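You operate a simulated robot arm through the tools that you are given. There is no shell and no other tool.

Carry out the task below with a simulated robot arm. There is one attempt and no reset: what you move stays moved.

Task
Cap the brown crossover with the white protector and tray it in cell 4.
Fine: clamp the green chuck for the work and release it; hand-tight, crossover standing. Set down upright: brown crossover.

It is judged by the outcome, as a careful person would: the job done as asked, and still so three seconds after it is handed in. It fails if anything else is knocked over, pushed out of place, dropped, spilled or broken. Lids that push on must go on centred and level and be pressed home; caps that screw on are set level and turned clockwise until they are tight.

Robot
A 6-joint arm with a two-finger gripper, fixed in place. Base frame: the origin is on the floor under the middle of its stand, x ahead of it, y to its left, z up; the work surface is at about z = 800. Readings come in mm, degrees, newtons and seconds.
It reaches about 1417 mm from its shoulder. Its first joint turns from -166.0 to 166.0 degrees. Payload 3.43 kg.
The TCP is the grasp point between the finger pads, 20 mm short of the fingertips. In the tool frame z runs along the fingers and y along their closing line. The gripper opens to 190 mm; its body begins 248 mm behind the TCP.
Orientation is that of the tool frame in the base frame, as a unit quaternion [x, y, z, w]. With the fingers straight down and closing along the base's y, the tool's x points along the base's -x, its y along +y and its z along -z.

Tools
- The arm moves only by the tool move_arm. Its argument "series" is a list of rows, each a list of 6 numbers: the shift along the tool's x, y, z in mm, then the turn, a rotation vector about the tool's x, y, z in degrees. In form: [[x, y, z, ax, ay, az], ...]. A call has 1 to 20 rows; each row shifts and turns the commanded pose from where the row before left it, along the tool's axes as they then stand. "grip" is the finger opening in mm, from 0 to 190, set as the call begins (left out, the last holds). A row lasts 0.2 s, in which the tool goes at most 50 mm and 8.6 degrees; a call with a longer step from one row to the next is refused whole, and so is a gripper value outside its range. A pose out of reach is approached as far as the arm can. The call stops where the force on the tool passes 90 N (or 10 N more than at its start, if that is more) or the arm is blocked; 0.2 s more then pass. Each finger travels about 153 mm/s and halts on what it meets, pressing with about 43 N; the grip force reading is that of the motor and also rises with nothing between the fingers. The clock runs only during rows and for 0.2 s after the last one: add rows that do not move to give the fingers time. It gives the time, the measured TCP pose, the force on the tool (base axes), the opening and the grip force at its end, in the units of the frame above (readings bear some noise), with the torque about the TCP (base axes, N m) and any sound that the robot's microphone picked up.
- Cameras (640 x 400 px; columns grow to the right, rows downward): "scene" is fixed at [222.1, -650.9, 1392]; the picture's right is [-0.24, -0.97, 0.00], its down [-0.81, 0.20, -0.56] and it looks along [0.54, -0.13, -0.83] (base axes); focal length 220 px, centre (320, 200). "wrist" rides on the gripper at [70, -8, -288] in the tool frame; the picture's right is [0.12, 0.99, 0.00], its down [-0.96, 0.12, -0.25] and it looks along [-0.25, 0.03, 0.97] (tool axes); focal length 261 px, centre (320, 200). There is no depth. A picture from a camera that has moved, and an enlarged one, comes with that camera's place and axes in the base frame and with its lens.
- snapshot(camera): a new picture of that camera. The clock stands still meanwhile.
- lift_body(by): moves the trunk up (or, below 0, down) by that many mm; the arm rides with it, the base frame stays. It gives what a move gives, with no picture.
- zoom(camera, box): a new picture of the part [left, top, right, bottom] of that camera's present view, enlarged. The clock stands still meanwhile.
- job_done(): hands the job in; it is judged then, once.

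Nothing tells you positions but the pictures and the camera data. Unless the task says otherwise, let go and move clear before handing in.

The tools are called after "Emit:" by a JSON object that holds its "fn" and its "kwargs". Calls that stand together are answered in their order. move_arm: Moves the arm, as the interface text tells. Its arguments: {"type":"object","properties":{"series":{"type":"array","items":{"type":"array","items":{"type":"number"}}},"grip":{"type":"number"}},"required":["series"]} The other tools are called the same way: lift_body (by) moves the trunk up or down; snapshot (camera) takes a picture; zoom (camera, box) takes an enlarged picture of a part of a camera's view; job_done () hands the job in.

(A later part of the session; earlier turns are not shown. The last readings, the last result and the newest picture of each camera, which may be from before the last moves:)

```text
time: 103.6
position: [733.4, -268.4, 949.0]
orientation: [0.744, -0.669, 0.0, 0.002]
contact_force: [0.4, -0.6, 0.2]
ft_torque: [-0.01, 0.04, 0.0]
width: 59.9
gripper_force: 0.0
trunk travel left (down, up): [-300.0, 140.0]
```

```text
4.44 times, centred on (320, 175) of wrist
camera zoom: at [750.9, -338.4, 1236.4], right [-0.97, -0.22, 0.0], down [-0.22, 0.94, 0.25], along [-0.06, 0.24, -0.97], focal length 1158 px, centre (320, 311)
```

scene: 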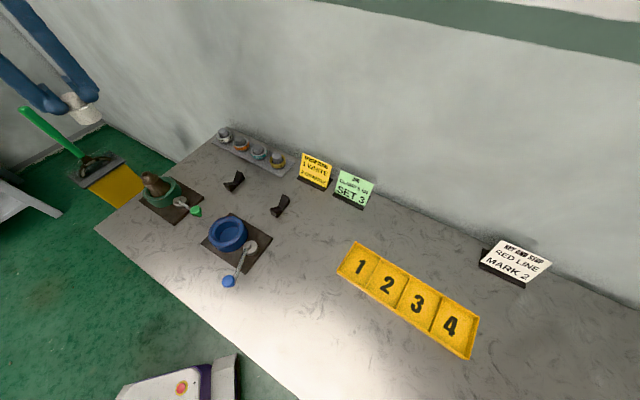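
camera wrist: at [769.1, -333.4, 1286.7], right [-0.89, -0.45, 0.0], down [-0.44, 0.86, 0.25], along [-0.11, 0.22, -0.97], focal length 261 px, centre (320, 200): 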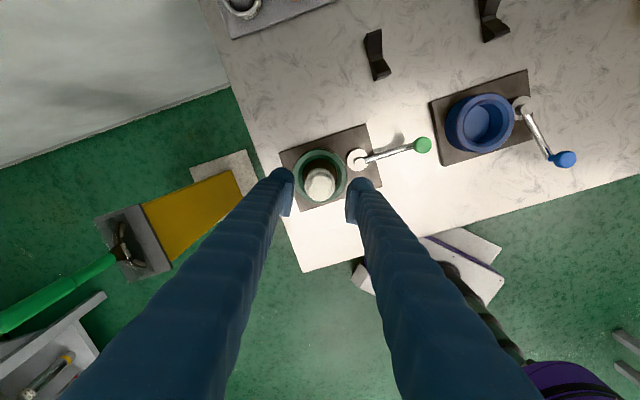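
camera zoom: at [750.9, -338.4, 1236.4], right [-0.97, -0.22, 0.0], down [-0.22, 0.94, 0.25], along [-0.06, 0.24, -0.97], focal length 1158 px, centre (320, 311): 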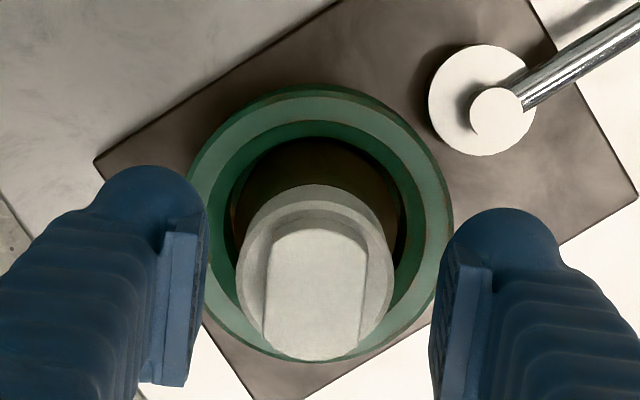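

Aligned. Lowering and gripping, then a long clockwise stroke with compensation for the small axis offset.

Emit:
{"fn": "move_arm", "kwargs": {"series": [[0, 0, 2, 0, 0, 0], [0, 0, 0, 0, 0, 0]]}}

Emit:
{"fn": "move_arm", "kwargs": {"series": [[0, 0, 0, 0, 0, 0], [0, 0, 0, 0, 0, 0], [0, 0, 0, 0, 0, 0], [0, 0, 0, 0, 0, 0]], "grip": 10}}

Emit:
{"fn": "move_arm", "kwargs": {"series": [[-0.1, -0.05, 0.2, 0, 0, 5], [-0.1, -0.05, 0.2, 0, 0, 5], [-0.1, -0.05, 0.2, 0, 0, 5], [-0.1, -0.05, 0, 0, 0, 5], [-0.1, -0.05, 0, 0, 0, 5], [-0.1, -0.05, 0, 0, 0, 5]]}}

Emit:
{"fn": "move_arm", "kwargs": {"series": [[-0.1, -0.05, 0, 0, 0, 5], [-0.1, -0.05, 0, 0, 0, 5], [-0.1, -0.05, 0, 0, 0, 5], [-0.1, -0.05, 0, 0, 0, 5], [-0.1, -0.05, 0, 0, 0, 5], [-0.1, -0.05, 0, 0, 0, 5]]}}

Emit:
{"fn": "zoom", "kwargs": {"camera": "scene", "box": [135, 165, 175, 195]}}

```text
time: 104.2
position: [733.1, -269.1, 947.2]
orientation: [0.743, -0.669, -0.001, 0.001]
contact_force: [0.2, -0.1, -0.5]
ft_torque: [0.0, 0.0, -0.02]
width: 60.1
gripper_force: 0.0
trunk travel left (down, up): [-300.0, 140.0]
```

```text
time: 105.2
position: [734.8, -268.8, 946.8]
orientation: [0.743, -0.669, -0.001, 0.001]
contact_force: [0.4, -0.9, -0.6]
ft_torque: [-0.03, 0.02, 0.01]
width: 24.1
gripper_force: 43.2
trunk travel left (down, up): [-300.0, 140.0]
```

```text
time: 106.6
position: [734.3, -269.5, 947.1]
orientation: [-0.545, 0.839, 0.0, 0.0]
contact_force: [1.1, 9.2, 1.0]
ft_torque: [0.55, -0.03, 0.09]
width: 24.0
gripper_force: 43.2
trunk travel left (down, up): [-300.0, 140.0]
```

```text
time: 108.0
position: [736.0, -269.8, 945.8]
orientation: [-0.308, 0.951, 0.0, -0.001]
contact_force: [-1.4, 3.5, 0.8]
ft_torque: [0.29, 0.08, 0.14]
width: 24.0
gripper_force: 42.7
trunk travel left (down, up): [-300.0, 140.0]
```

```text
13.33 times, centred on (155, 180) of scene
camera zoom: at [222.1, -650.9, 1392.0], right [-0.24, -0.97, 0.0], down [-0.81, 0.2, -0.56], along [0.54, -0.13, -0.83], focal length 2938 px, centre (2520, 467)
```

zoom: 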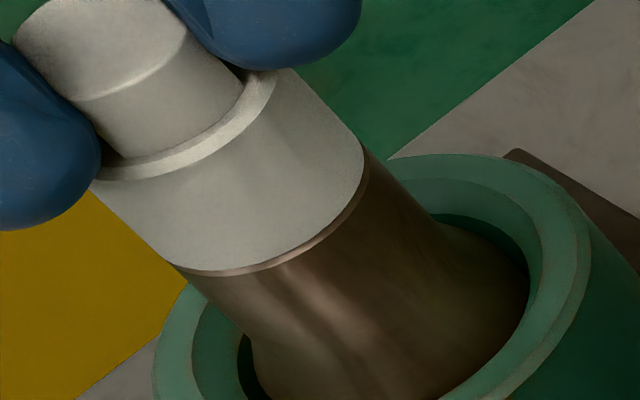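

With almost no down-force the torque is building (0.09 to 0.14 N m) and the gap is closed. Continuing clockwise.

Emit:
{"fn": "move_arm", "kwargs": {"series": [[-0.1, -0.05, 0, 0, 0, 5], [-0.1, -0.05, 0, 0, 0, 5], [-0.1, -0.05, 0, 0, 0, 5], [-0.1, -0.05, 0, 0, 0, 5], [-0.1, -0.05, 0, 0, 0, 5], [-0.1, -0.05, 0, 0, 0, 5]]}}

Emit:
{"fn": "move_arm", "kwargs": {"series": [[-0.1, -0.05, 0, 0, 0, 5], [-0.1, -0.05, 0, 0, 0, 5], [-0.1, -0.05, 0, 0, 0, 5], [-0.1, -0.05, 0, 0, 0, 5], [-0.1, -0.05, 0, 0, 0, 5], [-0.1, -0.05, 0, 0, 0, 5]]}}

Emit:
{"fn": "move_arm", "kwargs": {"series": [[-0.1, -0.05, 0, 0, 0, 5], [-0.1, -0.05, 0, 0, 0, 5], [-0.1, -0.05, 0, 0, 0, 5], [-0.1, -0.05, 0, 0, 0, 5], [-0.1, -0.05, 0, 0, 0, 5], [-0.1, -0.05, 0, 0, 0, 5]]}}

Emit:
{"fn": "zoom", "kwargs": {"camera": "scene", "box": [135, 165, 175, 195]}}

```text
time: 109.4
position: [735.3, -269.8, 946.2]
orientation: [-0.052, 0.999, 0.0, 0.0]
contact_force: [-10.2, 4.1, 4.1]
ft_torque: [0.2, 0.55, 0.16]
width: 23.9
gripper_force: 43.0
trunk travel left (down, up): [-300.0, 140.0]
```

```text
time: 110.8
position: [734.6, -269.9, 946.8]
orientation: [0.207, 0.978, 0.0, 0.0]
contact_force: [-10.3, 8.7, -0.6]
ft_torque: [0.51, 0.6, 0.13]
width: 24.0
gripper_force: 43.0
trunk travel left (down, up): [-300.0, 140.0]
```

```text
time: 112.2
position: [737.0, -270.8, 947.6]
orientation: [0.454, 0.891, 0.001, -0.001]
contact_force: [-10.5, 5.5, -2.8]
ft_torque: [0.3, 0.54, 0.11]
width: 23.8
gripper_force: 42.6
trunk travel left (down, up): [-300.0, 140.0]
```

```text
13.33 times, centred on (155, 180) of scene
camera zoom: at [222.1, -650.9, 1392.0], right [-0.24, -0.97, 0.0], down [-0.81, 0.2, -0.56], along [0.54, -0.13, -0.83], focal length 2938 px, centre (2520, 467)
```

zoom: 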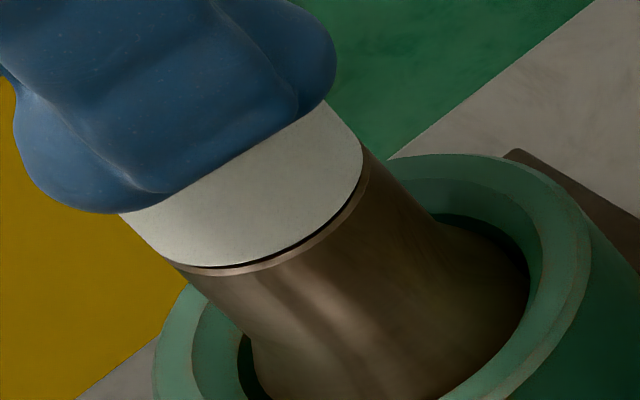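

The torque dropped to 0.11 and a slight gap reopened because I was lifting a little. I'll release here and see how the cap springs, which will show what is giving way.

Emit:
{"fn": "move_arm", "kwargs": {"series": [[0, 0, 0, 0, 0, 0], [0, 0, 0, 0, 0, 0], [0, 0, -3, 0, 0, 0], [0, 0, 0, 0, 0, 0]], "grip": 60}}

Emit:
{"fn": "zoom", "kwargs": {"camera": "wrist", "box": [270, 130, 370, 220]}}

Emit:
{"fn": "zoom", "kwargs": {"camera": "scene", "box": [135, 165, 175, 195]}}

```text
time: 113.2
position: [736.6, -269.9, 950.7]
orientation: [0.454, 0.891, 0.0, 0.0]
contact_force: [0.1, 0.7, -0.9]
ft_torque: [-0.01, -0.03, 0.01]
width: 59.7
gripper_force: 0.1
trunk travel left (down, up): [-300.0, 140.0]
```

```text
4.44 times, centred on (320, 175) of wrist
camera zoom: at [690.1, -219.1, 1237.6], right [0.73, 0.68, 0.0], down [0.66, -0.71, 0.25], along [0.17, -0.18, -0.97], focal length 1158 px, centre (320, 311)
```

zoom: 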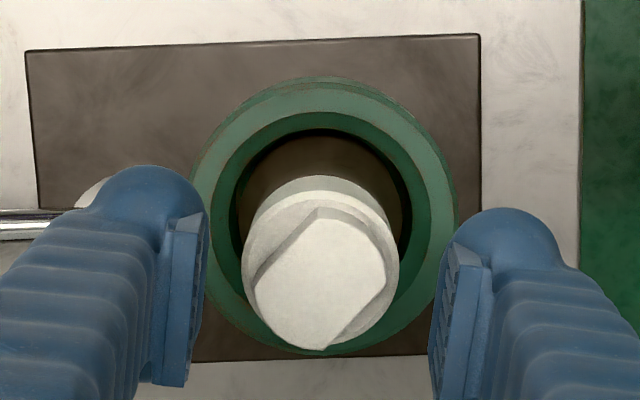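

```text
13.33 times, centred on (155, 180) of scene
camera zoom: at [222.1, -650.9, 1392.0], right [-0.24, -0.97, 0.0], down [-0.81, 0.2, -0.56], along [0.54, -0.13, -0.83], focal length 2938 px, centre (2520, 467)
```

zoom: 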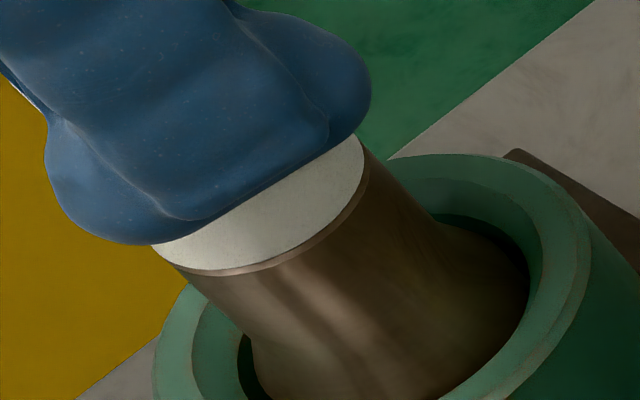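

The cap again went back to nearly the same resting angle. To settle what's happening I'll do an unambiguous test: align with the flats, turn clockwise only about 30°, release, and see whether it springs back.

Emit:
{"fn": "move_arm", "kwargs": {"series": [[0, 0, 0, 0, 0, 8], [0, 0, 0, 0, 0, 8], [0, 0, 0, 0, 0, 8], [0, 0, 0, 0, 0, 8], [0, 0, 0, 0, 0, 8], [0, 0, 0, 0, 0, 2], [0, 0, 0, 0, 0, 0]]}}

Emit:
{"fn": "zoom", "kwargs": {"camera": "wrist", "box": [270, 130, 370, 220]}}

```text
time: 114.8
position: [736.7, -271.3, 949.5]
orientation: [0.743, 0.669, -0.001, -0.001]
contact_force: [0.3, 0.5, -0.3]
ft_torque: [-0.06, 0.03, 0.0]
width: 59.9
gripper_force: 0.0
trunk travel left (down, up): [-300.0, 140.0]
```

```text
4.44 times, centred on (320, 175) of wrist
camera zoom: at [737.7, -200.1, 1237.1], right [1.0, 0.01, 0.0], down [0.01, -0.97, 0.25], along [0.0, -0.25, -0.97], focal length 1158 px, centre (320, 311)
```

zoom: 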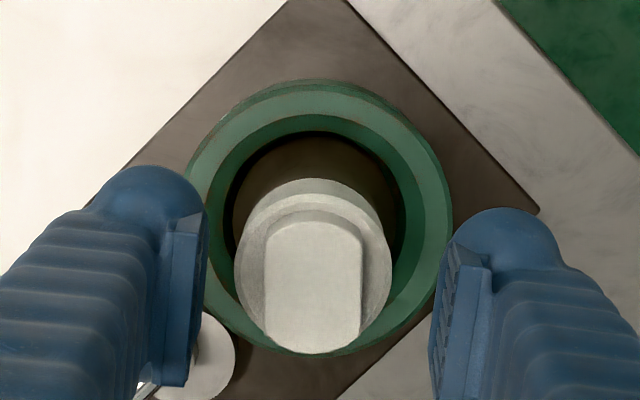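

Emit:
{"fn": "move_arm", "kwargs": {"series": [[0, 0, 3, 0, 0, 0], [0, 0, 0, 0, 0, 0]]}}

Emit:
{"fn": "move_arm", "kwargs": {"series": [[0, 0, 0, 0, 0, 0], [0, 0, 0, 0, 0, 0], [0, 0, 0, 0, 0, 0], [0, 0, 0, 0, 0, 0]], "grip": 10}}

Emit:
{"fn": "move_arm", "kwargs": {"series": [[-0.1, -0.05, 0, 0, 0, 5], [-0.1, -0.05, 0, 0, 0, 5], [-0.1, -0.05, 0, 0, 0, 5], [-0.1, -0.05, 0, 0, 0, 5], [-0.1, -0.05, 0, 0, 0, 5], [-0.1, -0.05, 0, 0, 0, 5]]}}

Emit:
{"fn": "move_arm", "kwargs": {"series": [[0, 0, 0, 0, 0, 0], [0, 0, -3, 0, 0, 0], [0, 0, 0, 0, 0, 0]], "grip": 60}}

Emit:
{"fn": "zoom", "kwargs": {"camera": "wrist", "box": [270, 130, 370, 220]}}

```text
time: 115.4
position: [737.3, -270.7, 947.6]
orientation: [0.743, 0.669, -0.001, -0.001]
contact_force: [0.7, -0.2, -0.1]
ft_torque: [-0.03, -0.02, -0.05]
width: 59.8
gripper_force: 0.1
trunk travel left (down, up): [-300.0, 140.0]
```

```text
time: 116.4
position: [737.3, -270.7, 946.3]
orientation: [0.743, 0.669, 0.0, -0.001]
contact_force: [-0.8, 0.7, -1.5]
ft_torque: [0.02, 0.03, 0.04]
width: 23.9
gripper_force: 42.8
trunk travel left (down, up): [-300.0, 140.0]
```

```text
time: 117.8
position: [735.5, -270.0, 946.9]
orientation: [0.891, 0.454, -0.001, -0.001]
contact_force: [-4.1, 0.1, 1.5]
ft_torque: [-0.03, 0.15, 0.12]
width: 24.0
gripper_force: 42.6
trunk travel left (down, up): [-300.0, 140.0]
```

```text
time: 118.6
position: [736.3, -271.5, 950.8]
orientation: [0.891, 0.454, 0.0, 0.0]
contact_force: [-0.7, 0.2, 0.2]
ft_torque: [-0.03, 0.02, -0.02]
width: 60.3
gripper_force: 0.1
trunk travel left (down, up): [-300.0, 140.0]
```

```text
4.44 times, centred on (320, 175) of wrist
camera zoom: at [772.1, -209.8, 1236.9], right [0.87, -0.49, 0.0], down [-0.47, -0.85, 0.25], along [-0.12, -0.22, -0.97], focal length 1158 px, centre (320, 311)
```

zoom: 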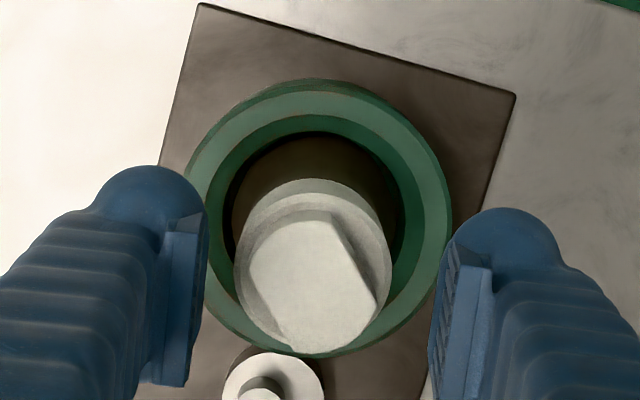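

It sprang back fully, and the torque follows a sine of the twist angle. So the clamped chuck holds the crossover like a soft rotational spring, and the cap is already seated against the crossover. I'll do a final firm tightening with strong down-force, which adds base friction, turning clockwise up to about 80°.

Emit:
{"fn": "move_arm", "kwargs": {"series": [[0, 0, 0, 0, 0, -7], [0, 0, 0, 0, 0, -7], [0, 0, 0, 0, 0, -7], [0, 0, 0, 0, 0, -7], [0, 0, 1, 0, 0, 0], [0, 0, 2, 0, 0, 0], [0, 0, 0, 0, 0, 0]]}}

Emit:
{"fn": "zoom", "kwargs": {"camera": "wrist", "box": [270, 130, 370, 220]}}

Emit:
{"fn": "zoom", "kwargs": {"camera": "scene", "box": [135, 165, 175, 195]}}

```text
time: 120.2
position: [736.4, -273.1, 947.5]
orientation: [0.754, 0.657, 0.0, -0.001]
contact_force: [0.0, -1.2, 1.0]
ft_torque: [0.01, -0.01, 0.0]
width: 59.9
gripper_force: 0.2
trunk travel left (down, up): [-300.0, 140.0]
```

```text
4.44 times, centred on (320, 175) of wrist
camera zoom: at [739.0, -201.3, 1234.3], right [1.0, -0.02, 0.0], down [-0.02, -0.97, 0.25], along [-0.01, -0.25, -0.97], focal length 1158 px, centre (320, 311)
```

zoom: 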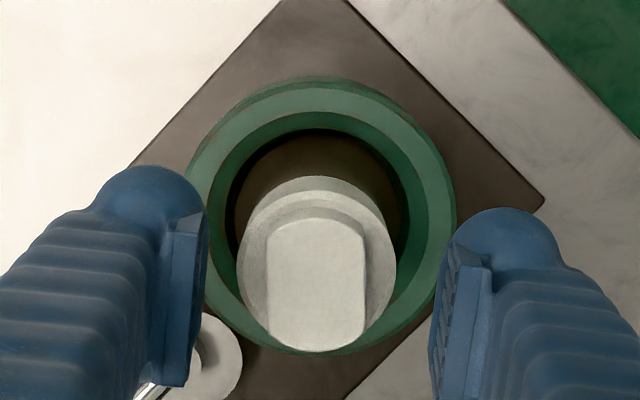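

```text
13.33 times, centred on (155, 180) of scene
camera zoom: at [222.1, -650.9, 1392.0], right [-0.24, -0.97, 0.0], down [-0.81, 0.2, -0.56], along [0.54, -0.13, -0.83], focal length 2938 px, centre (2520, 467)
```

zoom: 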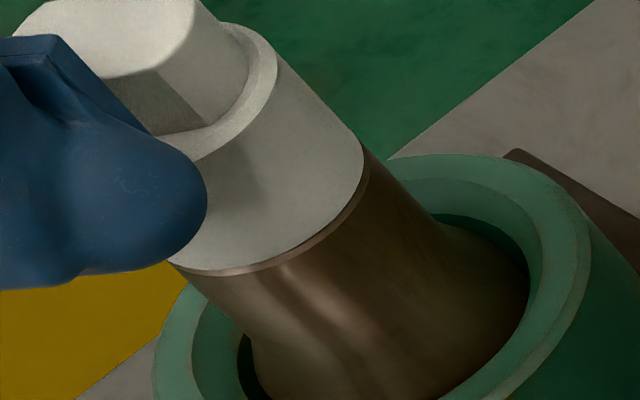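

Aligned, gap closed. I'll recentre about 2 mm along the flats, grip, and tighten with increasing down-force.

Emit:
{"fn": "move_arm", "kwargs": {"series": [[2, 0, 0, 0, 0, 0], [0, 0, 0, 0, 0, 0]]}}

Emit:
{"fn": "move_arm", "kwargs": {"series": [[0, 0, 0, 0, 0, 0], [0, 0, 0, 0, 0, 0], [0, 0, 0, 0, 0, 0], [0, 0, 0, 0, 0, 0]], "grip": 5}}

Emit:
{"fn": "move_arm", "kwargs": {"series": [[0, 0, 1, 0, 0, 0], [0, 0, 1, 0, 0, 0], [0, 0, 1, 0, 0, 0], [0, 0, 1, 0, 0, 0], [0, 0, 0, 0, 0, 0]]}}

```text
time: 120.8
position: [736.3, -269.3, 947.3]
orientation: [0.754, 0.656, -0.001, -0.001]
contact_force: [0.4, 0.3, 0.3]
ft_torque: [-0.04, 0.02, 0.02]
width: 60.0
gripper_force: 0.2
trunk travel left (down, up): [-300.0, 140.0]
```

```text
time: 121.8
position: [736.6, -268.8, 947.0]
orientation: [0.755, 0.656, 0.0, -0.001]
contact_force: [-0.3, -0.4, 0.8]
ft_torque: [0.03, -0.01, 0.01]
width: 23.8
gripper_force: 43.2
trunk travel left (down, up): [-300.0, 140.0]
```

```text
time: 123.0
position: [735.7, -268.9, 946.3]
orientation: [0.755, 0.656, 0.0, 0.002]
contact_force: [-3.7, 3.0, 39.6]
ft_torque: [0.08, 0.09, 0.33]
width: 23.7
gripper_force: 43.3
trunk travel left (down, up): [-300.0, 140.0]
```

Preload is 40 N. Now turning clockwise.

Emit:
{"fn": "move_arm", "kwargs": {"series": [[-0.06, 0, 0, 0, 0, 4], [-0.06, 0, 0, 0, 0, 4], [-0.06, 0, 0, 0, 0, 4], [-0.06, 0, 0, 0, 0, 4], [-0.06, 0, 0, 0, 0, 4]]}}

Emit:
{"fn": "move_arm", "kwargs": {"series": [[-0.06, 0, 0, 0, 0, 4], [-0.06, 0, 0, 0, 0, 4], [-0.06, 0, 0, 0, 0, 4], [-0.06, 0, 0, 0, 0, 4], [-0.06, 0, 0, 0, 0, 4]]}}

Emit:
{"fn": "move_arm", "kwargs": {"series": [[-0.06, 0, 0, 0, 0, 4], [-0.06, 0, 0, 0, 0, 4], [-0.06, 0, 0, 0, 0, 4], [-0.06, 0, 0, 0, 0, 4], [-0.06, 0, 0, 0, 0, 4]]}}

Emit:
{"fn": "zoom", "kwargs": {"camera": "scene", "box": [135, 165, 175, 195]}}

```text
time: 124.2
position: [736.1, -268.5, 945.2]
orientation: [0.857, 0.515, 0.0, 0.001]
contact_force: [0.5, 0.6, 40.1]
ft_torque: [0.18, -0.02, 0.37]
width: 23.8
gripper_force: 43.1
trunk travel left (down, up): [-300.0, 140.0]
```

```text
time: 125.4
position: [733.4, -269.7, 944.9]
orientation: [0.934, 0.358, 0.0, 0.001]
contact_force: [4.4, 4.0, 38.2]
ft_torque: [0.23, -0.19, 0.35]
width: 23.8
gripper_force: 42.6
trunk travel left (down, up): [-300.0, 140.0]
```

```text
time: 126.6
position: [734.5, -269.7, 944.8]
orientation: [0.982, 0.191, 0.0, 0.0]
contact_force: [6.3, 12.5, 35.7]
ft_torque: [0.42, -0.23, 0.35]
width: 23.9
gripper_force: 43.3
trunk travel left (down, up): [-300.0, 140.0]
```

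```text
13.33 times, centred on (155, 180) of scene
camera zoom: at [222.1, -650.9, 1392.0], right [-0.24, -0.97, 0.0], down [-0.81, 0.2, -0.56], along [0.54, -0.13, -0.83], focal length 2938 px, centre (2520, 467)
```

zoom: 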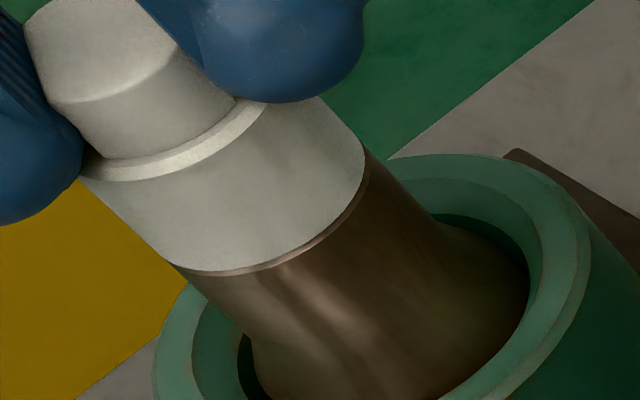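

Torque holds around 0.35 N m under load. I'll relax the preload, release, and see where the cap settles.

Emit:
{"fn": "move_arm", "kwargs": {"series": [[0, 0, -1.5, 0, 0, 0], [0, 0, -1.5, 0, 0, 0], [0, 0, -0.8, 0, 0, 0], [0, 0, 0, 0, 0, 0]]}}

Emit:
{"fn": "move_arm", "kwargs": {"series": [[0, 0, 0, 0, 0, 0], [0, 0, -3, 0, 0, 0], [0, 0, 0, 0, 0, 0]], "grip": 60}}

Emit:
{"fn": "zoom", "kwargs": {"camera": "wrist", "box": [270, 130, 370, 220]}}

Emit:
{"fn": "zoom", "kwargs": {"camera": "scene", "box": [135, 165, 175, 195]}}

```text
time: 127.6
position: [735.1, -269.7, 945.6]
orientation: [0.982, 0.191, -0.002, 0.0]
contact_force: [5.6, 11.7, -2.3]
ft_torque: [0.57, -0.33, 0.13]
width: 23.9
gripper_force: 43.1
trunk travel left (down, up): [-300.0, 140.0]
```

```text
time: 128.4
position: [734.6, -269.3, 948.8]
orientation: [0.982, 0.19, -0.001, 0.0]
contact_force: [-0.1, -1.5, 0.4]
ft_torque: [0.0, 0.01, 0.03]
width: 60.1
gripper_force: 0.0
trunk travel left (down, up): [-300.0, 140.0]
```

```text
4.44 times, centred on (320, 175) of wrist
camera zoom: at [798.9, -237.1, 1236.8], right [0.48, -0.88, 0.0], down [-0.85, -0.47, 0.25], along [-0.22, -0.12, -0.97], focal length 1158 px, centre (320, 311)
```

zoom: 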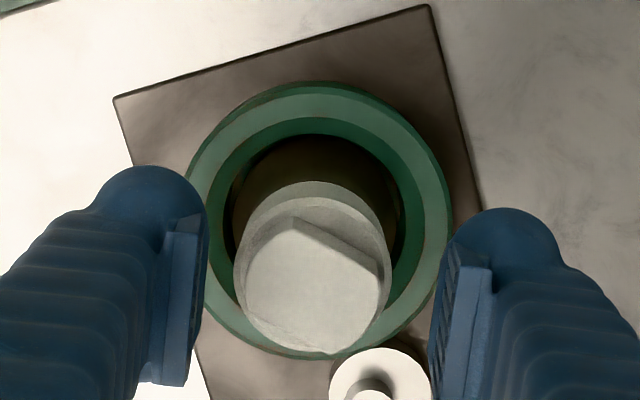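

```text
13.33 times, centred on (155, 180) of scene
camera zoom: at [222.1, -650.9, 1392.0], right [-0.24, -0.97, 0.0], down [-0.81, 0.2, -0.56], along [0.54, -0.13, -0.83], focal length 2938 px, centre (2520, 467)
```

zoom: 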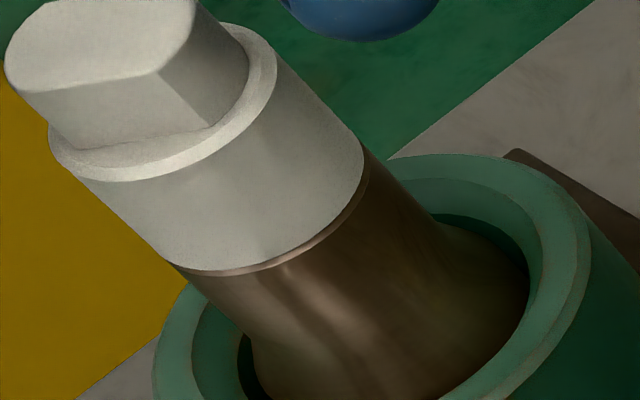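

The cap settles at the same seated angle with no gap, so it is home and tight. Now I'll rise, turn the wrist, and go to the lever knob to release the chuck.

Emit:
{"fn": "move_arm", "kwargs": {"series": [[0, 0, -30, 0, 0, 0], [0, 0, -30, 0, 0, 0], [0, 0, -30, 0, 0, 0], [0, 0, 0, 0, 0, -8], [0, 0, 0, 0, 0, -8], [0, 0, 0, 0, 0, -8], [0, 0, 0, 0, 0, -8], [0, 0, 0, 0, 0, -8], [0, 0, 0, 0, 0, -8], [0, 0, 0, 0, 0, -8], [0, 0, 0, 0, 0, -8], [0, 0, 0, 0, 0, -8], [0, 0, 0, 0, 0, -8], [0, 0, 0, 0, 0, -8], [0, 0, 0, 0, 0, -8], [0, 0, 0, 0, 0, -8], [0, 0, 0, 0, 0, -8], [0, 0, 0, 0, 0, -8], [0, 0, 0, 0, 0, -8], [0, 0, 0, 0, 0, -8]], "grip": 80}}

Emit:
{"fn": "move_arm", "kwargs": {"series": [[0, 0, 0, 0, 0, -8], [0, 0, 0, 0, 0, -8], [0, 0, 0, 0, 0, -8], [0, 0, 0, 0, 0, -8], [0, 0, 0, 0, 0, -8], [0, 0, 0, 0, 0, -8], [0, 0, 0, 0, 0, -8], [0, 0, 0, 0, 0, -8], [0, 0, 0, 0, 0, -3], [34.3, 0, 0, 0, 0, 0], [34.3, 0, 0, 0, 0, 0], [34.3, 0, 0, 0, 0, 0], [34.3, 0, 0, 0, 0, 0], [34.3, 0, 20, 0, 0, 0], [0, 0, 40, 0, 0, 0], [0, 0, 40, 0, 0, 0], [0, 0, 0, 0, 0, 0]]}}

Emit:
{"fn": "snapshot", "kwargs": {"camera": "wrist"}}

Emit:
{"fn": "snapshot", "kwargs": {"camera": "scene"}}

```text
time: 132.6
position: [735.9, -270.9, 1039.4]
orientation: [0.189, 0.982, 0.0, -0.001]
contact_force: [-0.2, 0.2, -0.8]
ft_torque: [0.03, -0.03, -0.03]
width: 80.2
gripper_force: 0.1
trunk travel left (down, up): [-300.0, 140.0]
```

```text
time: 136.2
position: [614.1, -391.4, 938.4]
orientation: [-0.383, 0.924, 0.0, 0.001]
contact_force: [0.5, 0.3, -1.1]
ft_torque: [0.05, -0.02, -0.01]
width: 80.0
gripper_force: 0.0
trunk travel left (down, up): [-300.0, 140.0]
```

```text
taken
camera wrist: at [572.1, -447.8, 1226.3], right [-0.79, 0.62, 0.0], down [0.6, 0.76, 0.25], along [0.15, 0.19, -0.97], focal length 261 px, centre (320, 200)
```

wrist: 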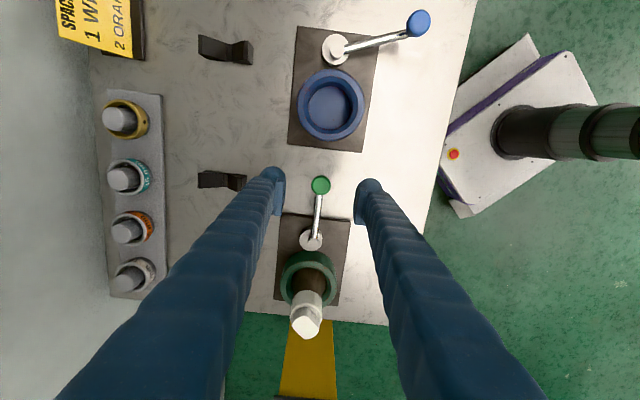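

```text
taken
```

scene: 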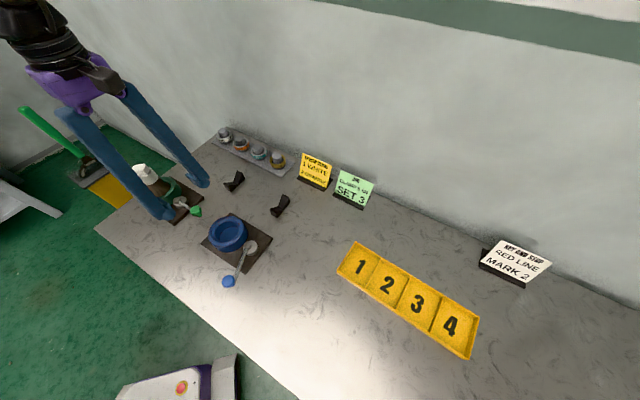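

The knob is centred between the fingers. Lowering to grip it and swing it clockwise back to release.

Emit:
{"fn": "move_arm", "kwargs": {"series": [[0, 0, 22, 0, 0, 0], [0, 0, 22, 0, 0, 0], [0, 0, 20, 0, 0, 0], [0, 0, 0, 0, 0, 0]]}}

Emit:
{"fn": "move_arm", "kwargs": {"series": [[0, 0, 0, 0, 0, 0], [0, 0, 0, 0, 0, 0], [0, 0, 0, 0, 0, 0], [0, 0, 0, 0, 0, 0]], "grip": 10}}

Emit:
{"fn": "snapshot", "kwargs": {"camera": "wrist"}}

```text
time: 137.2
position: [614.8, -391.8, 875.7]
orientation: [-0.383, 0.924, 0.0, 0.0]
contact_force: [0.1, 0.3, 0.7]
ft_torque: [0.04, 0.01, 0.01]
width: 79.9
gripper_force: 0.0
trunk travel left (down, up): [-300.0, 140.0]
```

```text
time: 138.2
position: [613.9, -389.4, 875.5]
orientation: [-0.383, 0.924, 0.0, -0.001]
contact_force: [-4.1, 7.1, -2.9]
ft_torque: [0.09, 0.04, 0.07]
width: 24.6
gripper_force: 45.2
trunk travel left (down, up): [-300.0, 140.0]
```

```text
taken
camera wrist: at [571.4, -447.0, 1162.7], right [-0.79, 0.62, 0.0], down [0.6, 0.76, 0.25], along [0.15, 0.2, -0.97], focal length 261 px, centre (320, 200)
```

wrist: 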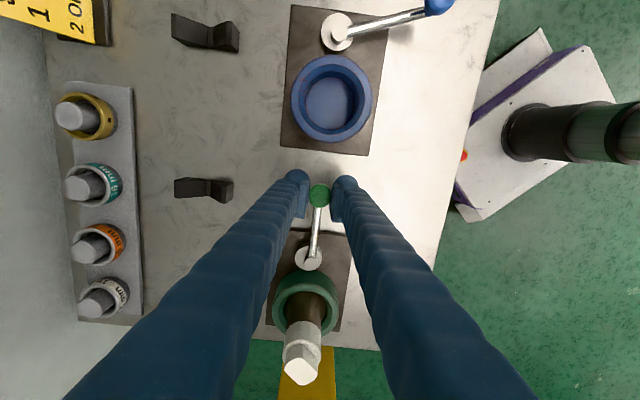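

Gripped. Swinging clockwise.

Emit:
{"fn": "move_arm", "kwargs": {"series": [[-0.24, 6.82, 0, 0, 0, 4], [-0.24, 6.82, 0, 0, 0, 4], [-0.24, 6.82, 0, 0, 0, 4], [-0.24, 6.82, 0, 0, 0, 4], [-0.24, 6.82, 0, 0, 0, 4], [-0.24, 6.82, 0, 0, 0, 4], [-0.24, 6.82, 0, 0, 0, 4], [-0.24, 6.82, 0, 0, 0, 4]]}}

Emit:
{"fn": "snapshot", "kwargs": {"camera": "wrist"}}

```text
time: 140.0
position: [588.0, -346.3, 875.4]
orientation: [-0.112, 0.994, 0.0, -0.001]
contact_force: [-5.8, -3.9, 0.5]
ft_torque: [-0.14, 0.26, -0.2]
width: 24.3
gripper_force: 44.6
trunk travel left (down, up): [-300.0, 140.0]
```

```text
taken
camera wrist: at [521.7, -369.3, 1163.1], right [-0.34, 0.94, 0.0], down [0.91, 0.33, 0.25], along [0.23, 0.08, -0.97], focal length 261 px, centre (320, 200)
```

wrist: 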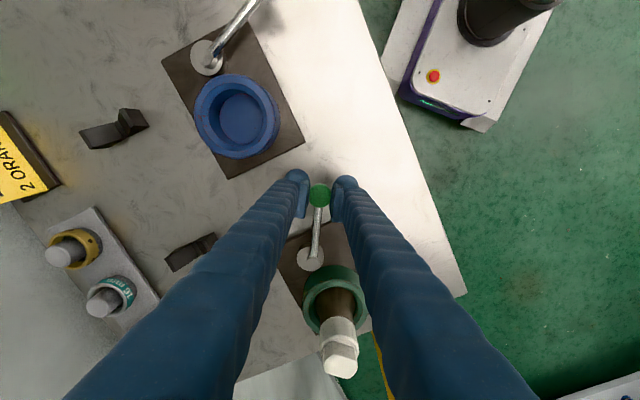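

Moving freely. Continuing toward the released stop.

Emit:
{"fn": "move_arm", "kwargs": {"series": [[-0.24, 6.82, 0, 0, 0, 4], [-0.24, 6.82, 0, 0, 0, 4], [-0.24, 6.82, 0, 0, 0, 4], [-0.24, 6.82, 0, 0, 0, 4], [-0.24, 6.82, 0, 0, 0, 4], [-0.24, 6.82, 0, 0, 0, 4], [-0.24, 6.82, 0, 0, 0, 4], [-0.24, 6.82, 0, 0, 0, 4]]}}

Emit:
{"fn": "move_arm", "kwargs": {"series": [[-0.06, 3.4, 0, 0, 0, 2], [-0.06, 3.4, 0, 0, 0, 2], [-0.06, 3.4, 0, 0, 0, 2], [0, 0, 0, 0, 0, 0]]}}

Emit:
{"fn": "snapshot", "kwargs": {"camera": "wrist"}}

```text
time: 141.8
position: [589.5, -290.4, 876.6]
orientation: [0.164, 0.986, 0.0, -0.001]
contact_force: [-16.8, 7.7, -2.9]
ft_torque: [0.11, 0.35, 0.21]
width: 24.0
gripper_force: 44.9
trunk travel left (down, up): [-300.0, 140.0]
```

```text
time: 142.8
position: [592.2, -280.7, 875.5]
orientation: [0.217, 0.976, 0.0, -0.001]
contact_force: [-27.1, 12.9, -2.6]
ft_torque: [0.1, 0.25, 0.05]
width: 24.1
gripper_force: 45.1
trunk travel left (down, up): [-300.0, 140.0]
```

```text
taken
camera wrist: at [526.5, -259.1, 1163.5], right [0.31, 0.95, 0.0], down [0.92, -0.3, 0.24], along [0.23, -0.08, -0.97], focal length 261 px, centre (320, 200)
```

wrist: 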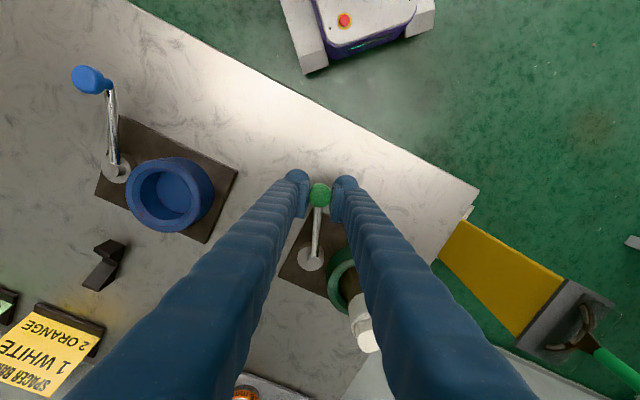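

Nearly at the original released position; I'll correct the radius slightly and nudge to the stop.

Emit:
{"fn": "move_arm", "kwargs": {"series": [[1.5, 0, 0, 0, 0, 0], [1.2, 0, 0, 0, 0, 0], [0, 0, 0, 0, 0, 0]]}}

Emit:
{"fn": "move_arm", "kwargs": {"series": [[-0.05, 2.5, 0, 0, 0, 1.5], [-0.05, 2.5, 0, 0, 0, 1.5], [0, 0, 0, 0, 0, 0]]}}

Emit:
{"fn": "snapshot", "kwargs": {"camera": "wrist"}}

```text
time: 143.6
position: [592.4, -280.9, 875.4]
orientation: [0.217, 0.976, 0.0, 0.001]
contact_force: [-14.8, 8.3, -2.8]
ft_torque: [0.08, 0.16, 0.08]
width: 23.9
gripper_force: 44.9
trunk travel left (down, up): [-300.0, 140.0]
```

```text
time: 144.4
position: [592.6, -276.4, 875.8]
orientation: [0.241, 0.97, 0.0, 0.0]
contact_force: [-11.8, 1.7, -0.7]
ft_torque: [-0.05, 0.06, -0.02]
width: 24.2
gripper_force: 44.7
trunk travel left (down, up): [-300.0, 140.0]
```

```text
taken
camera wrist: at [528.7, -252.0, 1163.6], right [0.36, 0.93, 0.0], down [0.9, -0.35, 0.25], along [0.23, -0.09, -0.97], focal length 261 px, centre (320, 200)
```

wrist: 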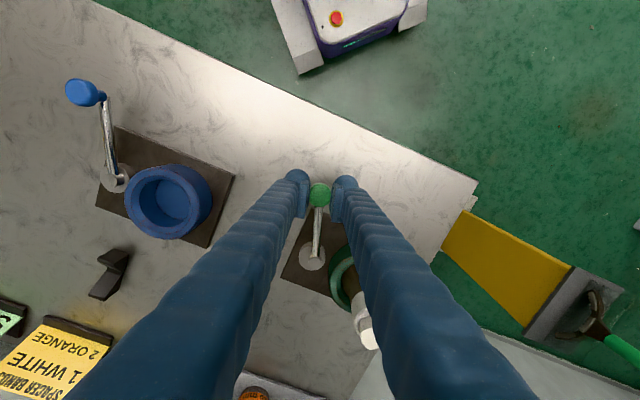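

Emit:
{"fn": "move_arm", "kwargs": {"series": [[0, 2.5, 0, 0, 0, 1.5], [0, 2.5, 0, 0, 0, 1.5], [0, 0, 0, 0, 0, 0]]}}

```text
time: 145.2
position: [594.2, -277.5, 876.4]
orientation: [0.267, 0.964, 0.0, 0.001]
contact_force: [-28.7, -61.7, 2.6]
ft_torque: [-0.67, 0.25, -0.06]
width: 24.0
gripper_force: 45.4
trunk travel left (down, up): [-300.0, 140.0]
```

The release stop is reached. I'll relax the push, open, and rise clear.

Emit:
{"fn": "move_arm", "kwargs": {"series": [[0, -2.5, 0, 0, 0, -1.5], [0, -2, 0, 0, 0, -1], [0, 0, 0, 0, 0, 0]]}}

Emit:
{"fn": "move_arm", "kwargs": {"series": [[0, 0, 0, 0, 0, 0], [0, 0, 0, 0, 0, 0], [0, 0, -30, 0, 0, 0], [0, 0, -40, 0, 0, 0], [0, 0, -40, 0, 0, 0], [0, 0, -40, 0, 0, 0], [0, 0, 0, 0, 0, 0]], "grip": 80}}

Emit:
{"fn": "snapshot", "kwargs": {"camera": "wrist"}}

Emit:
{"fn": "snapshot", "kwargs": {"camera": "scene"}}

Emit:
{"fn": "zoom", "kwargs": {"camera": "scene", "box": [125, 155, 205, 235]}}

```text
time: 146.0
position: [594.4, -276.8, 876.9]
orientation: [0.247, 0.969, 0.001, 0.0]
contact_force: [-9.6, -21.4, 8.3]
ft_torque: [-0.25, 0.15, 0.05]
width: 23.9
gripper_force: 45.0
trunk travel left (down, up): [-300.0, 140.0]
```

```text
time: 147.6
position: [593.3, -274.4, 1026.7]
orientation: [0.246, 0.969, 0.0, 0.0]
contact_force: [-0.4, -0.5, -0.6]
ft_torque: [-0.02, 0.06, -0.01]
width: 80.0
gripper_force: 0.0
trunk travel left (down, up): [-300.0, 140.0]
```

```text
taken
camera wrist: at [529.0, -249.0, 1314.6], right [0.37, 0.93, 0.0], down [0.9, -0.36, 0.25], along [0.23, -0.09, -0.97], focal length 261 px, centre (320, 200)
```

wrist: 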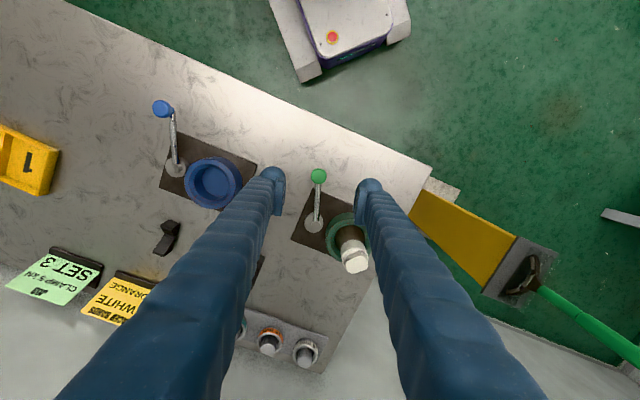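

```text
taken
```

scene: 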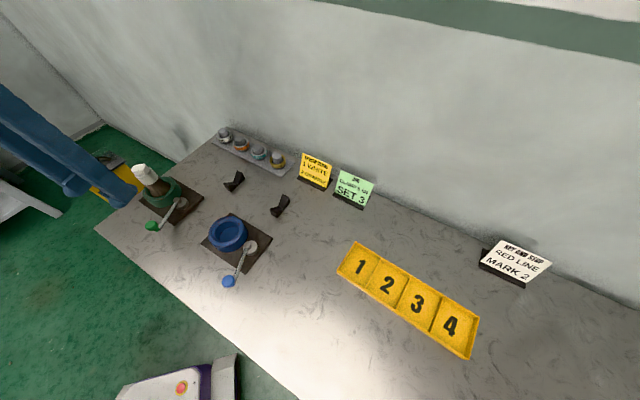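

```text
5.00 times, centred on (165, 195) of scene
camera zoom: at [222.1, -650.9, 1392.0], right [-0.24, -0.97, 0.0], down [-0.81, 0.2, -0.56], along [0.54, -0.13, -0.83], focal length 1102 px, centre (1095, 225)
```

zoom: 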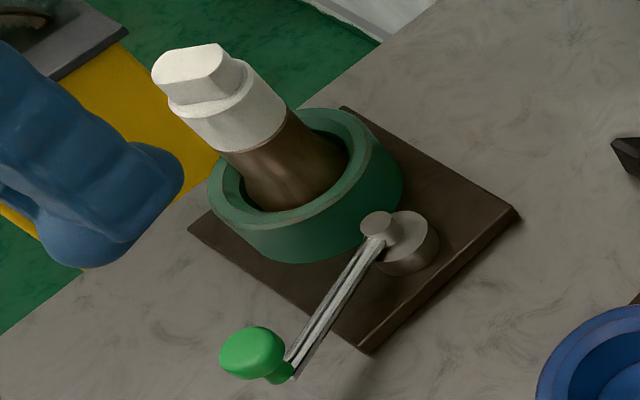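

The chuck lever is back at its released stop and the capped crossover stands in the chuck. Next I'll position over the crossover to grip its body just below the cap.

Emit:
{"fn": "move_arm", "kwargs": {"series": [[-30.9, 18.2, 0, 0, 0, 0], [-30.9, 18.2, 0, 0, 0, 0], [-30.9, 18.2, 0, 0, 0, 0], [-30.9, 18.2, 0, 0, 0, 0], [0, 0, 0, 0, 0, 0], [0, 0, 0, 0, 0, 0]], "grip": 90}}

Emit:
{"fn": "snapshot", "kwargs": {"camera": "wrist"}}

Emit:
{"fn": "zoom", "kwargs": {"camera": "wrist", "box": [270, 110, 370, 200]}}

Emit:
{"fn": "zoom", "kwargs": {"camera": "scene", "box": [135, 160, 175, 190]}}

```text
time: 149.0
position: [733.7, -269.5, 1025.2]
orientation: [0.247, 0.969, 0.0, 0.0]
contact_force: [-0.1, 0.0, 0.0]
ft_torque: [0.02, 0.03, 0.0]
width: 89.9
gripper_force: 0.1
trunk travel left (down, up): [-300.0, 140.0]
```

```text
taken
camera wrist: at [671.2, -243.6, 1312.3], right [0.37, 0.93, 0.0], down [0.9, -0.36, 0.25], along [0.23, -0.09, -0.97], focal length 261 px, centre (320, 200)
```

wrist: 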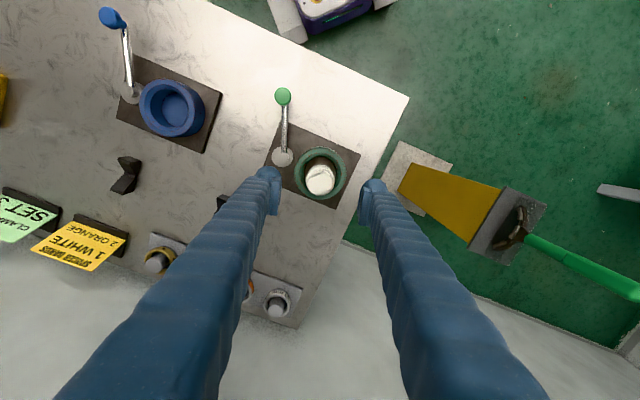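

```text
4.44 times, centred on (320, 155) of wrist
camera zoom: at [671.2, -243.6, 1312.3], right [0.37, 0.93, 0.0], down [0.9, -0.36, 0.25], along [0.23, -0.09, -0.97], focal length 1158 px, centre (320, 400)
```

zoom: 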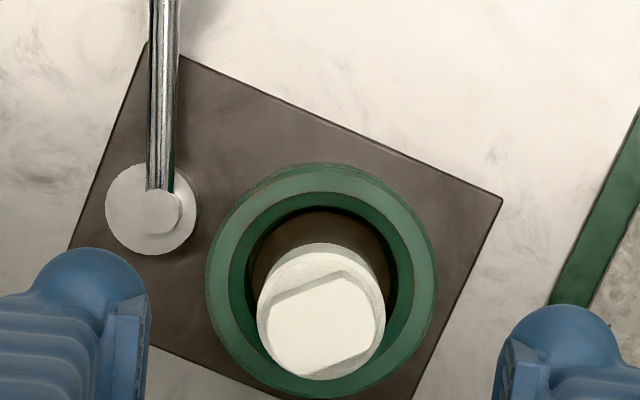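

```text
13.33 times, centred on (155, 175) of scene
camera zoom: at [222.1, -650.9, 1392.0], right [-0.24, -0.97, 0.0], down [-0.81, 0.2, -0.56], along [0.54, -0.13, -0.83], focal length 2938 px, centre (2520, 533)
```

zoom: 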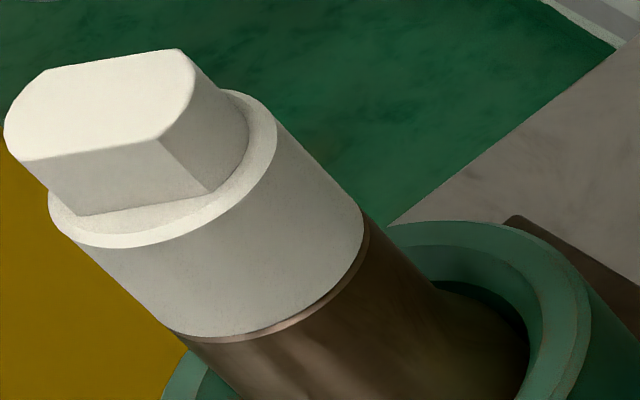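

Cap seated, gripper aligned over it. Descending so the pads straddle the body just under the cap, above the chuck ring.

Emit:
{"fn": "move_arm", "kwargs": {"series": [[0, 0, 30, 0, 0, 0], [0, 0, 30, 0, 0, 0], [0, 0, 30, 0, 0, 0], [0, 0, 28, 0, 0, 0], [0, 0, 20, 0, 0, 0], [0, 0, 0, 0, 0, 0], [0, 0, 0, 0, 0, 0]]}}

Emit:
{"fn": "zoom", "kwargs": {"camera": "wrist", "box": [270, 130, 370, 220]}}

Emit:
{"fn": "zoom", "kwargs": {"camera": "scene", "box": [115, 150, 195, 210]}}

```text
time: 150.6
position: [735.4, -269.8, 886.1]
orientation: [0.247, 0.969, 0.0, -0.001]
contact_force: [0.4, 1.1, -0.2]
ft_torque: [0.01, -0.02, -0.04]
width: 90.1
gripper_force: 0.0
trunk travel left (down, up): [-300.0, 140.0]
```

```text
4.44 times, centred on (320, 175) of wrist
camera zoom: at [671.3, -244.6, 1173.3], right [0.37, 0.93, 0.0], down [0.9, -0.36, 0.25], along [0.23, -0.09, -0.97], focal length 1158 px, centre (320, 311)
```

zoom: 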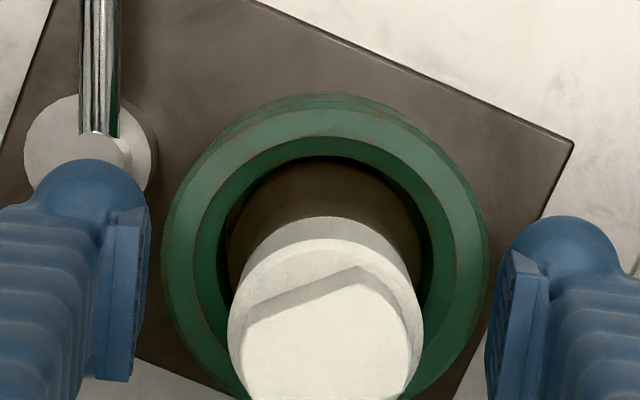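

```text
6.67 times, centred on (155, 180) of scene
camera zoom: at [222.1, -650.9, 1392.0], right [-0.24, -0.97, 0.0], down [-0.81, 0.2, -0.56], along [0.54, -0.13, -0.83], focal length 1469 px, centre (1420, 333)
```

zoom: 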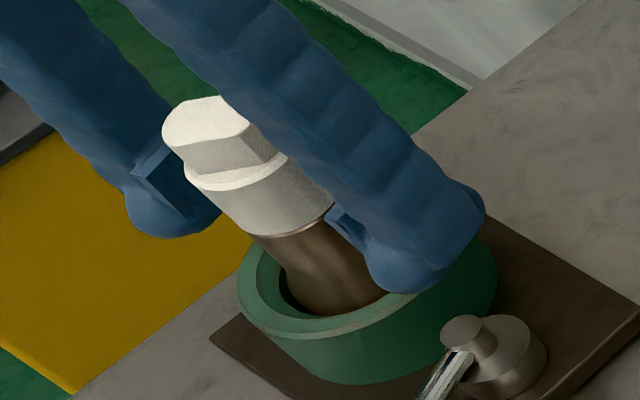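

The crossover is about 1.8 mm toward the right finger; correcting, then closing gently on the body.

Emit:
{"fn": "move_arm", "kwargs": {"series": [[0, 1.8, 0, 0, 0, 0], [0, 0, 0, 0, 0, 0], [0, 0, 0, 0, 0, 0]]}}

Emit:
{"fn": "move_arm", "kwargs": {"series": [[0, 0, 0, 0, 0, 0], [0, 0, 0, 0, 0, 0], [0, 0, 0, 0, 0, 0], [0, 0, 0, 0, 0, 0]], "grip": 20}}

Emit:
{"fn": "zoom", "kwargs": {"camera": "wrist", "box": [270, 130, 370, 220]}}

Emit:
{"fn": "zoom", "kwargs": {"camera": "scene", "box": [115, 150, 195, 210]}}

```text
time: 151.4
position: [737.1, -268.4, 886.6]
orientation: [0.246, 0.969, 0.0, -0.001]
contact_force: [1.0, -0.5, -0.1]
ft_torque: [-0.02, -0.03, 0.0]
width: 89.9
gripper_force: 0.1
trunk travel left (down, up): [-300.0, 140.0]
```

```text
time: 152.4
position: [737.5, -268.3, 885.4]
orientation: [0.246, 0.969, -0.001, 0.0]
contact_force: [-1.0, -4.5, 1.0]
ft_torque: [0.0, 0.05, -0.04]
width: 42.6
gripper_force: 42.9
trunk travel left (down, up): [-300.0, 140.0]
```

```text
4.44 times, centred on (320, 175) of wrist
camera zoom: at [672.9, -242.7, 1173.7], right [0.37, 0.93, 0.0], down [0.9, -0.36, 0.25], along [0.23, -0.09, -0.97], focal length 1158 px, centre (320, 311)
```

zoom: 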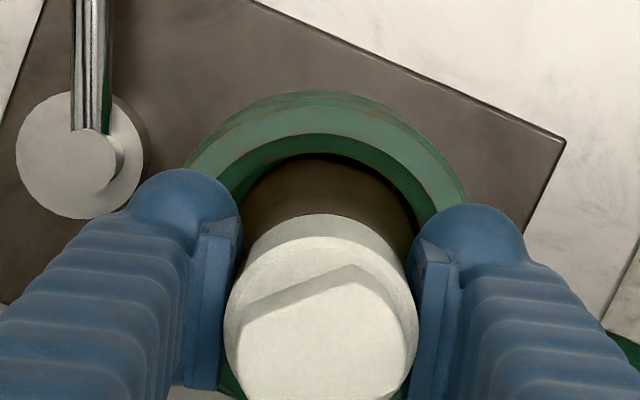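

```text
6.67 times, centred on (155, 180) of scene
camera zoom: at [222.1, -650.9, 1392.0], right [-0.24, -0.97, 0.0], down [-0.81, 0.2, -0.56], along [0.54, -0.13, -0.83], focal length 1469 px, centre (1420, 333)
```

zoom: 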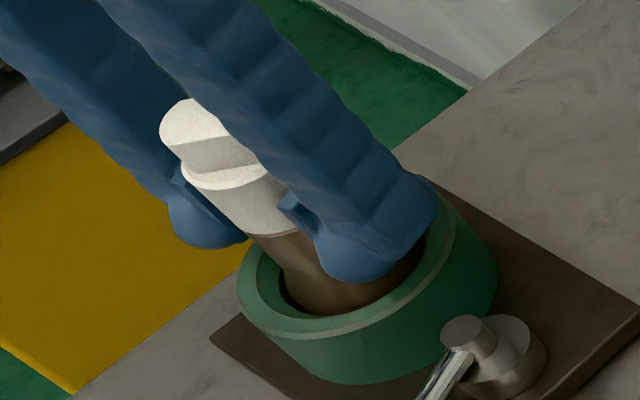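

Gripped at 42.6 mm with little side force. Lifting slowly and checking that it comes free upright.

Emit:
{"fn": "move_arm", "kwargs": {"series": [[0, 0, -3, 0, 0, 0], [0, 0, -4, 0, 0, 0], [0, 0, -4, 0, 0, 0], [0, 0, -4, 0, 0, 0], [0, 0, 0, 0, 0, 0]]}}

Emit:
{"fn": "zoom", "kwargs": {"camera": "scene", "box": [115, 140, 195, 210]}}

```text
time: 153.6
position: [737.3, -269.1, 900.6]
orientation: [0.247, 0.969, 0.0, -0.001]
contact_force: [0.4, -1.4, -11.5]
ft_torque: [-0.01, 0.0, 0.03]
width: 42.6
gripper_force: 42.9
trunk travel left (down, up): [-300.0, 140.0]
```

```text
5.71 times, centred on (155, 175) of scene
camera zoom: at [222.1, -650.9, 1392.0], right [-0.24, -0.97, 0.0], down [-0.81, 0.2, -0.56], along [0.54, -0.13, -0.83], focal length 1259 px, centre (1263, 343)
```

zoom: 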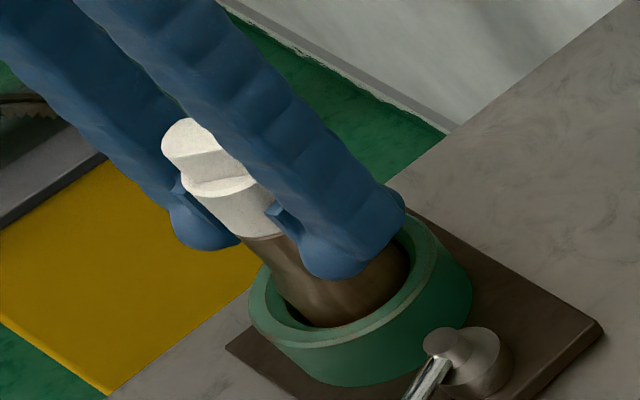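

It weighs about 11.5 N, so the earlier 27 N pull confirms the chuck was truly clamped. It is lifting freely. Raising clear.

Emit:
{"fn": "move_arm", "kwargs": {"series": [[0, 0, -10, 0, 0, 0], [0, 0, -15, 0, 0, 0], [0, 0, -20, 0, 0, 0], [0, 0, -25, 0, 0, 0], [0, 0, -30, 0, 0, 0], [0, 0, -30, 0, 0, 0], [0, 0, -20, 0, 0, 0], [0, 0, 0, 0, 0, 0]]}}

Emit:
{"fn": "snapshot", "kwargs": {"camera": "scene"}}

Emit:
{"fn": "zoom", "kwargs": {"camera": "scene", "box": [60, 90, 160, 170]}}

```text
time: 155.4
position: [740.1, -268.4, 1051.9]
orientation: [0.246, 0.969, 0.0, -0.001]
contact_force: [0.6, 0.5, -11.8]
ft_torque: [0.02, -0.01, 0.01]
width: 42.1
gripper_force: 43.0
trunk travel left (down, up): [-300.0, 140.0]
```

```text
taken
```

scene: 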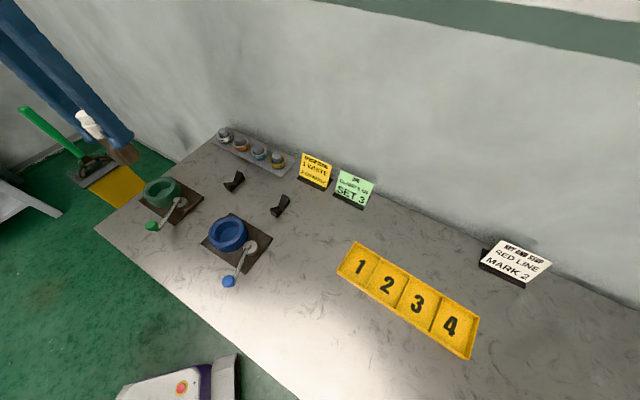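

```text
5.00 times, centred on (110, 130) of scene
camera zoom: at [222.1, -650.9, 1392.0], right [-0.24, -0.97, 0.0], down [-0.81, 0.2, -0.56], along [0.54, -0.13, -0.83], focal length 1102 px, centre (1370, 550)
```

zoom: 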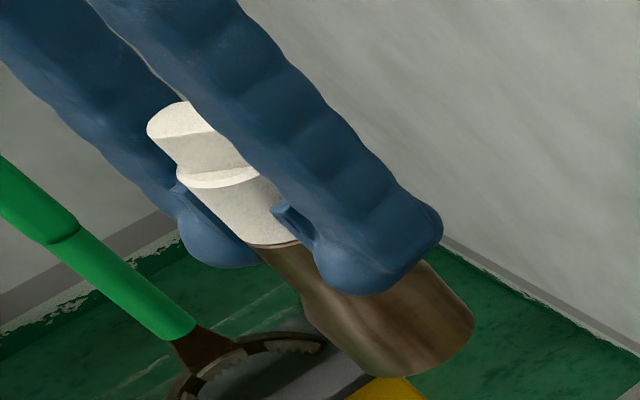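

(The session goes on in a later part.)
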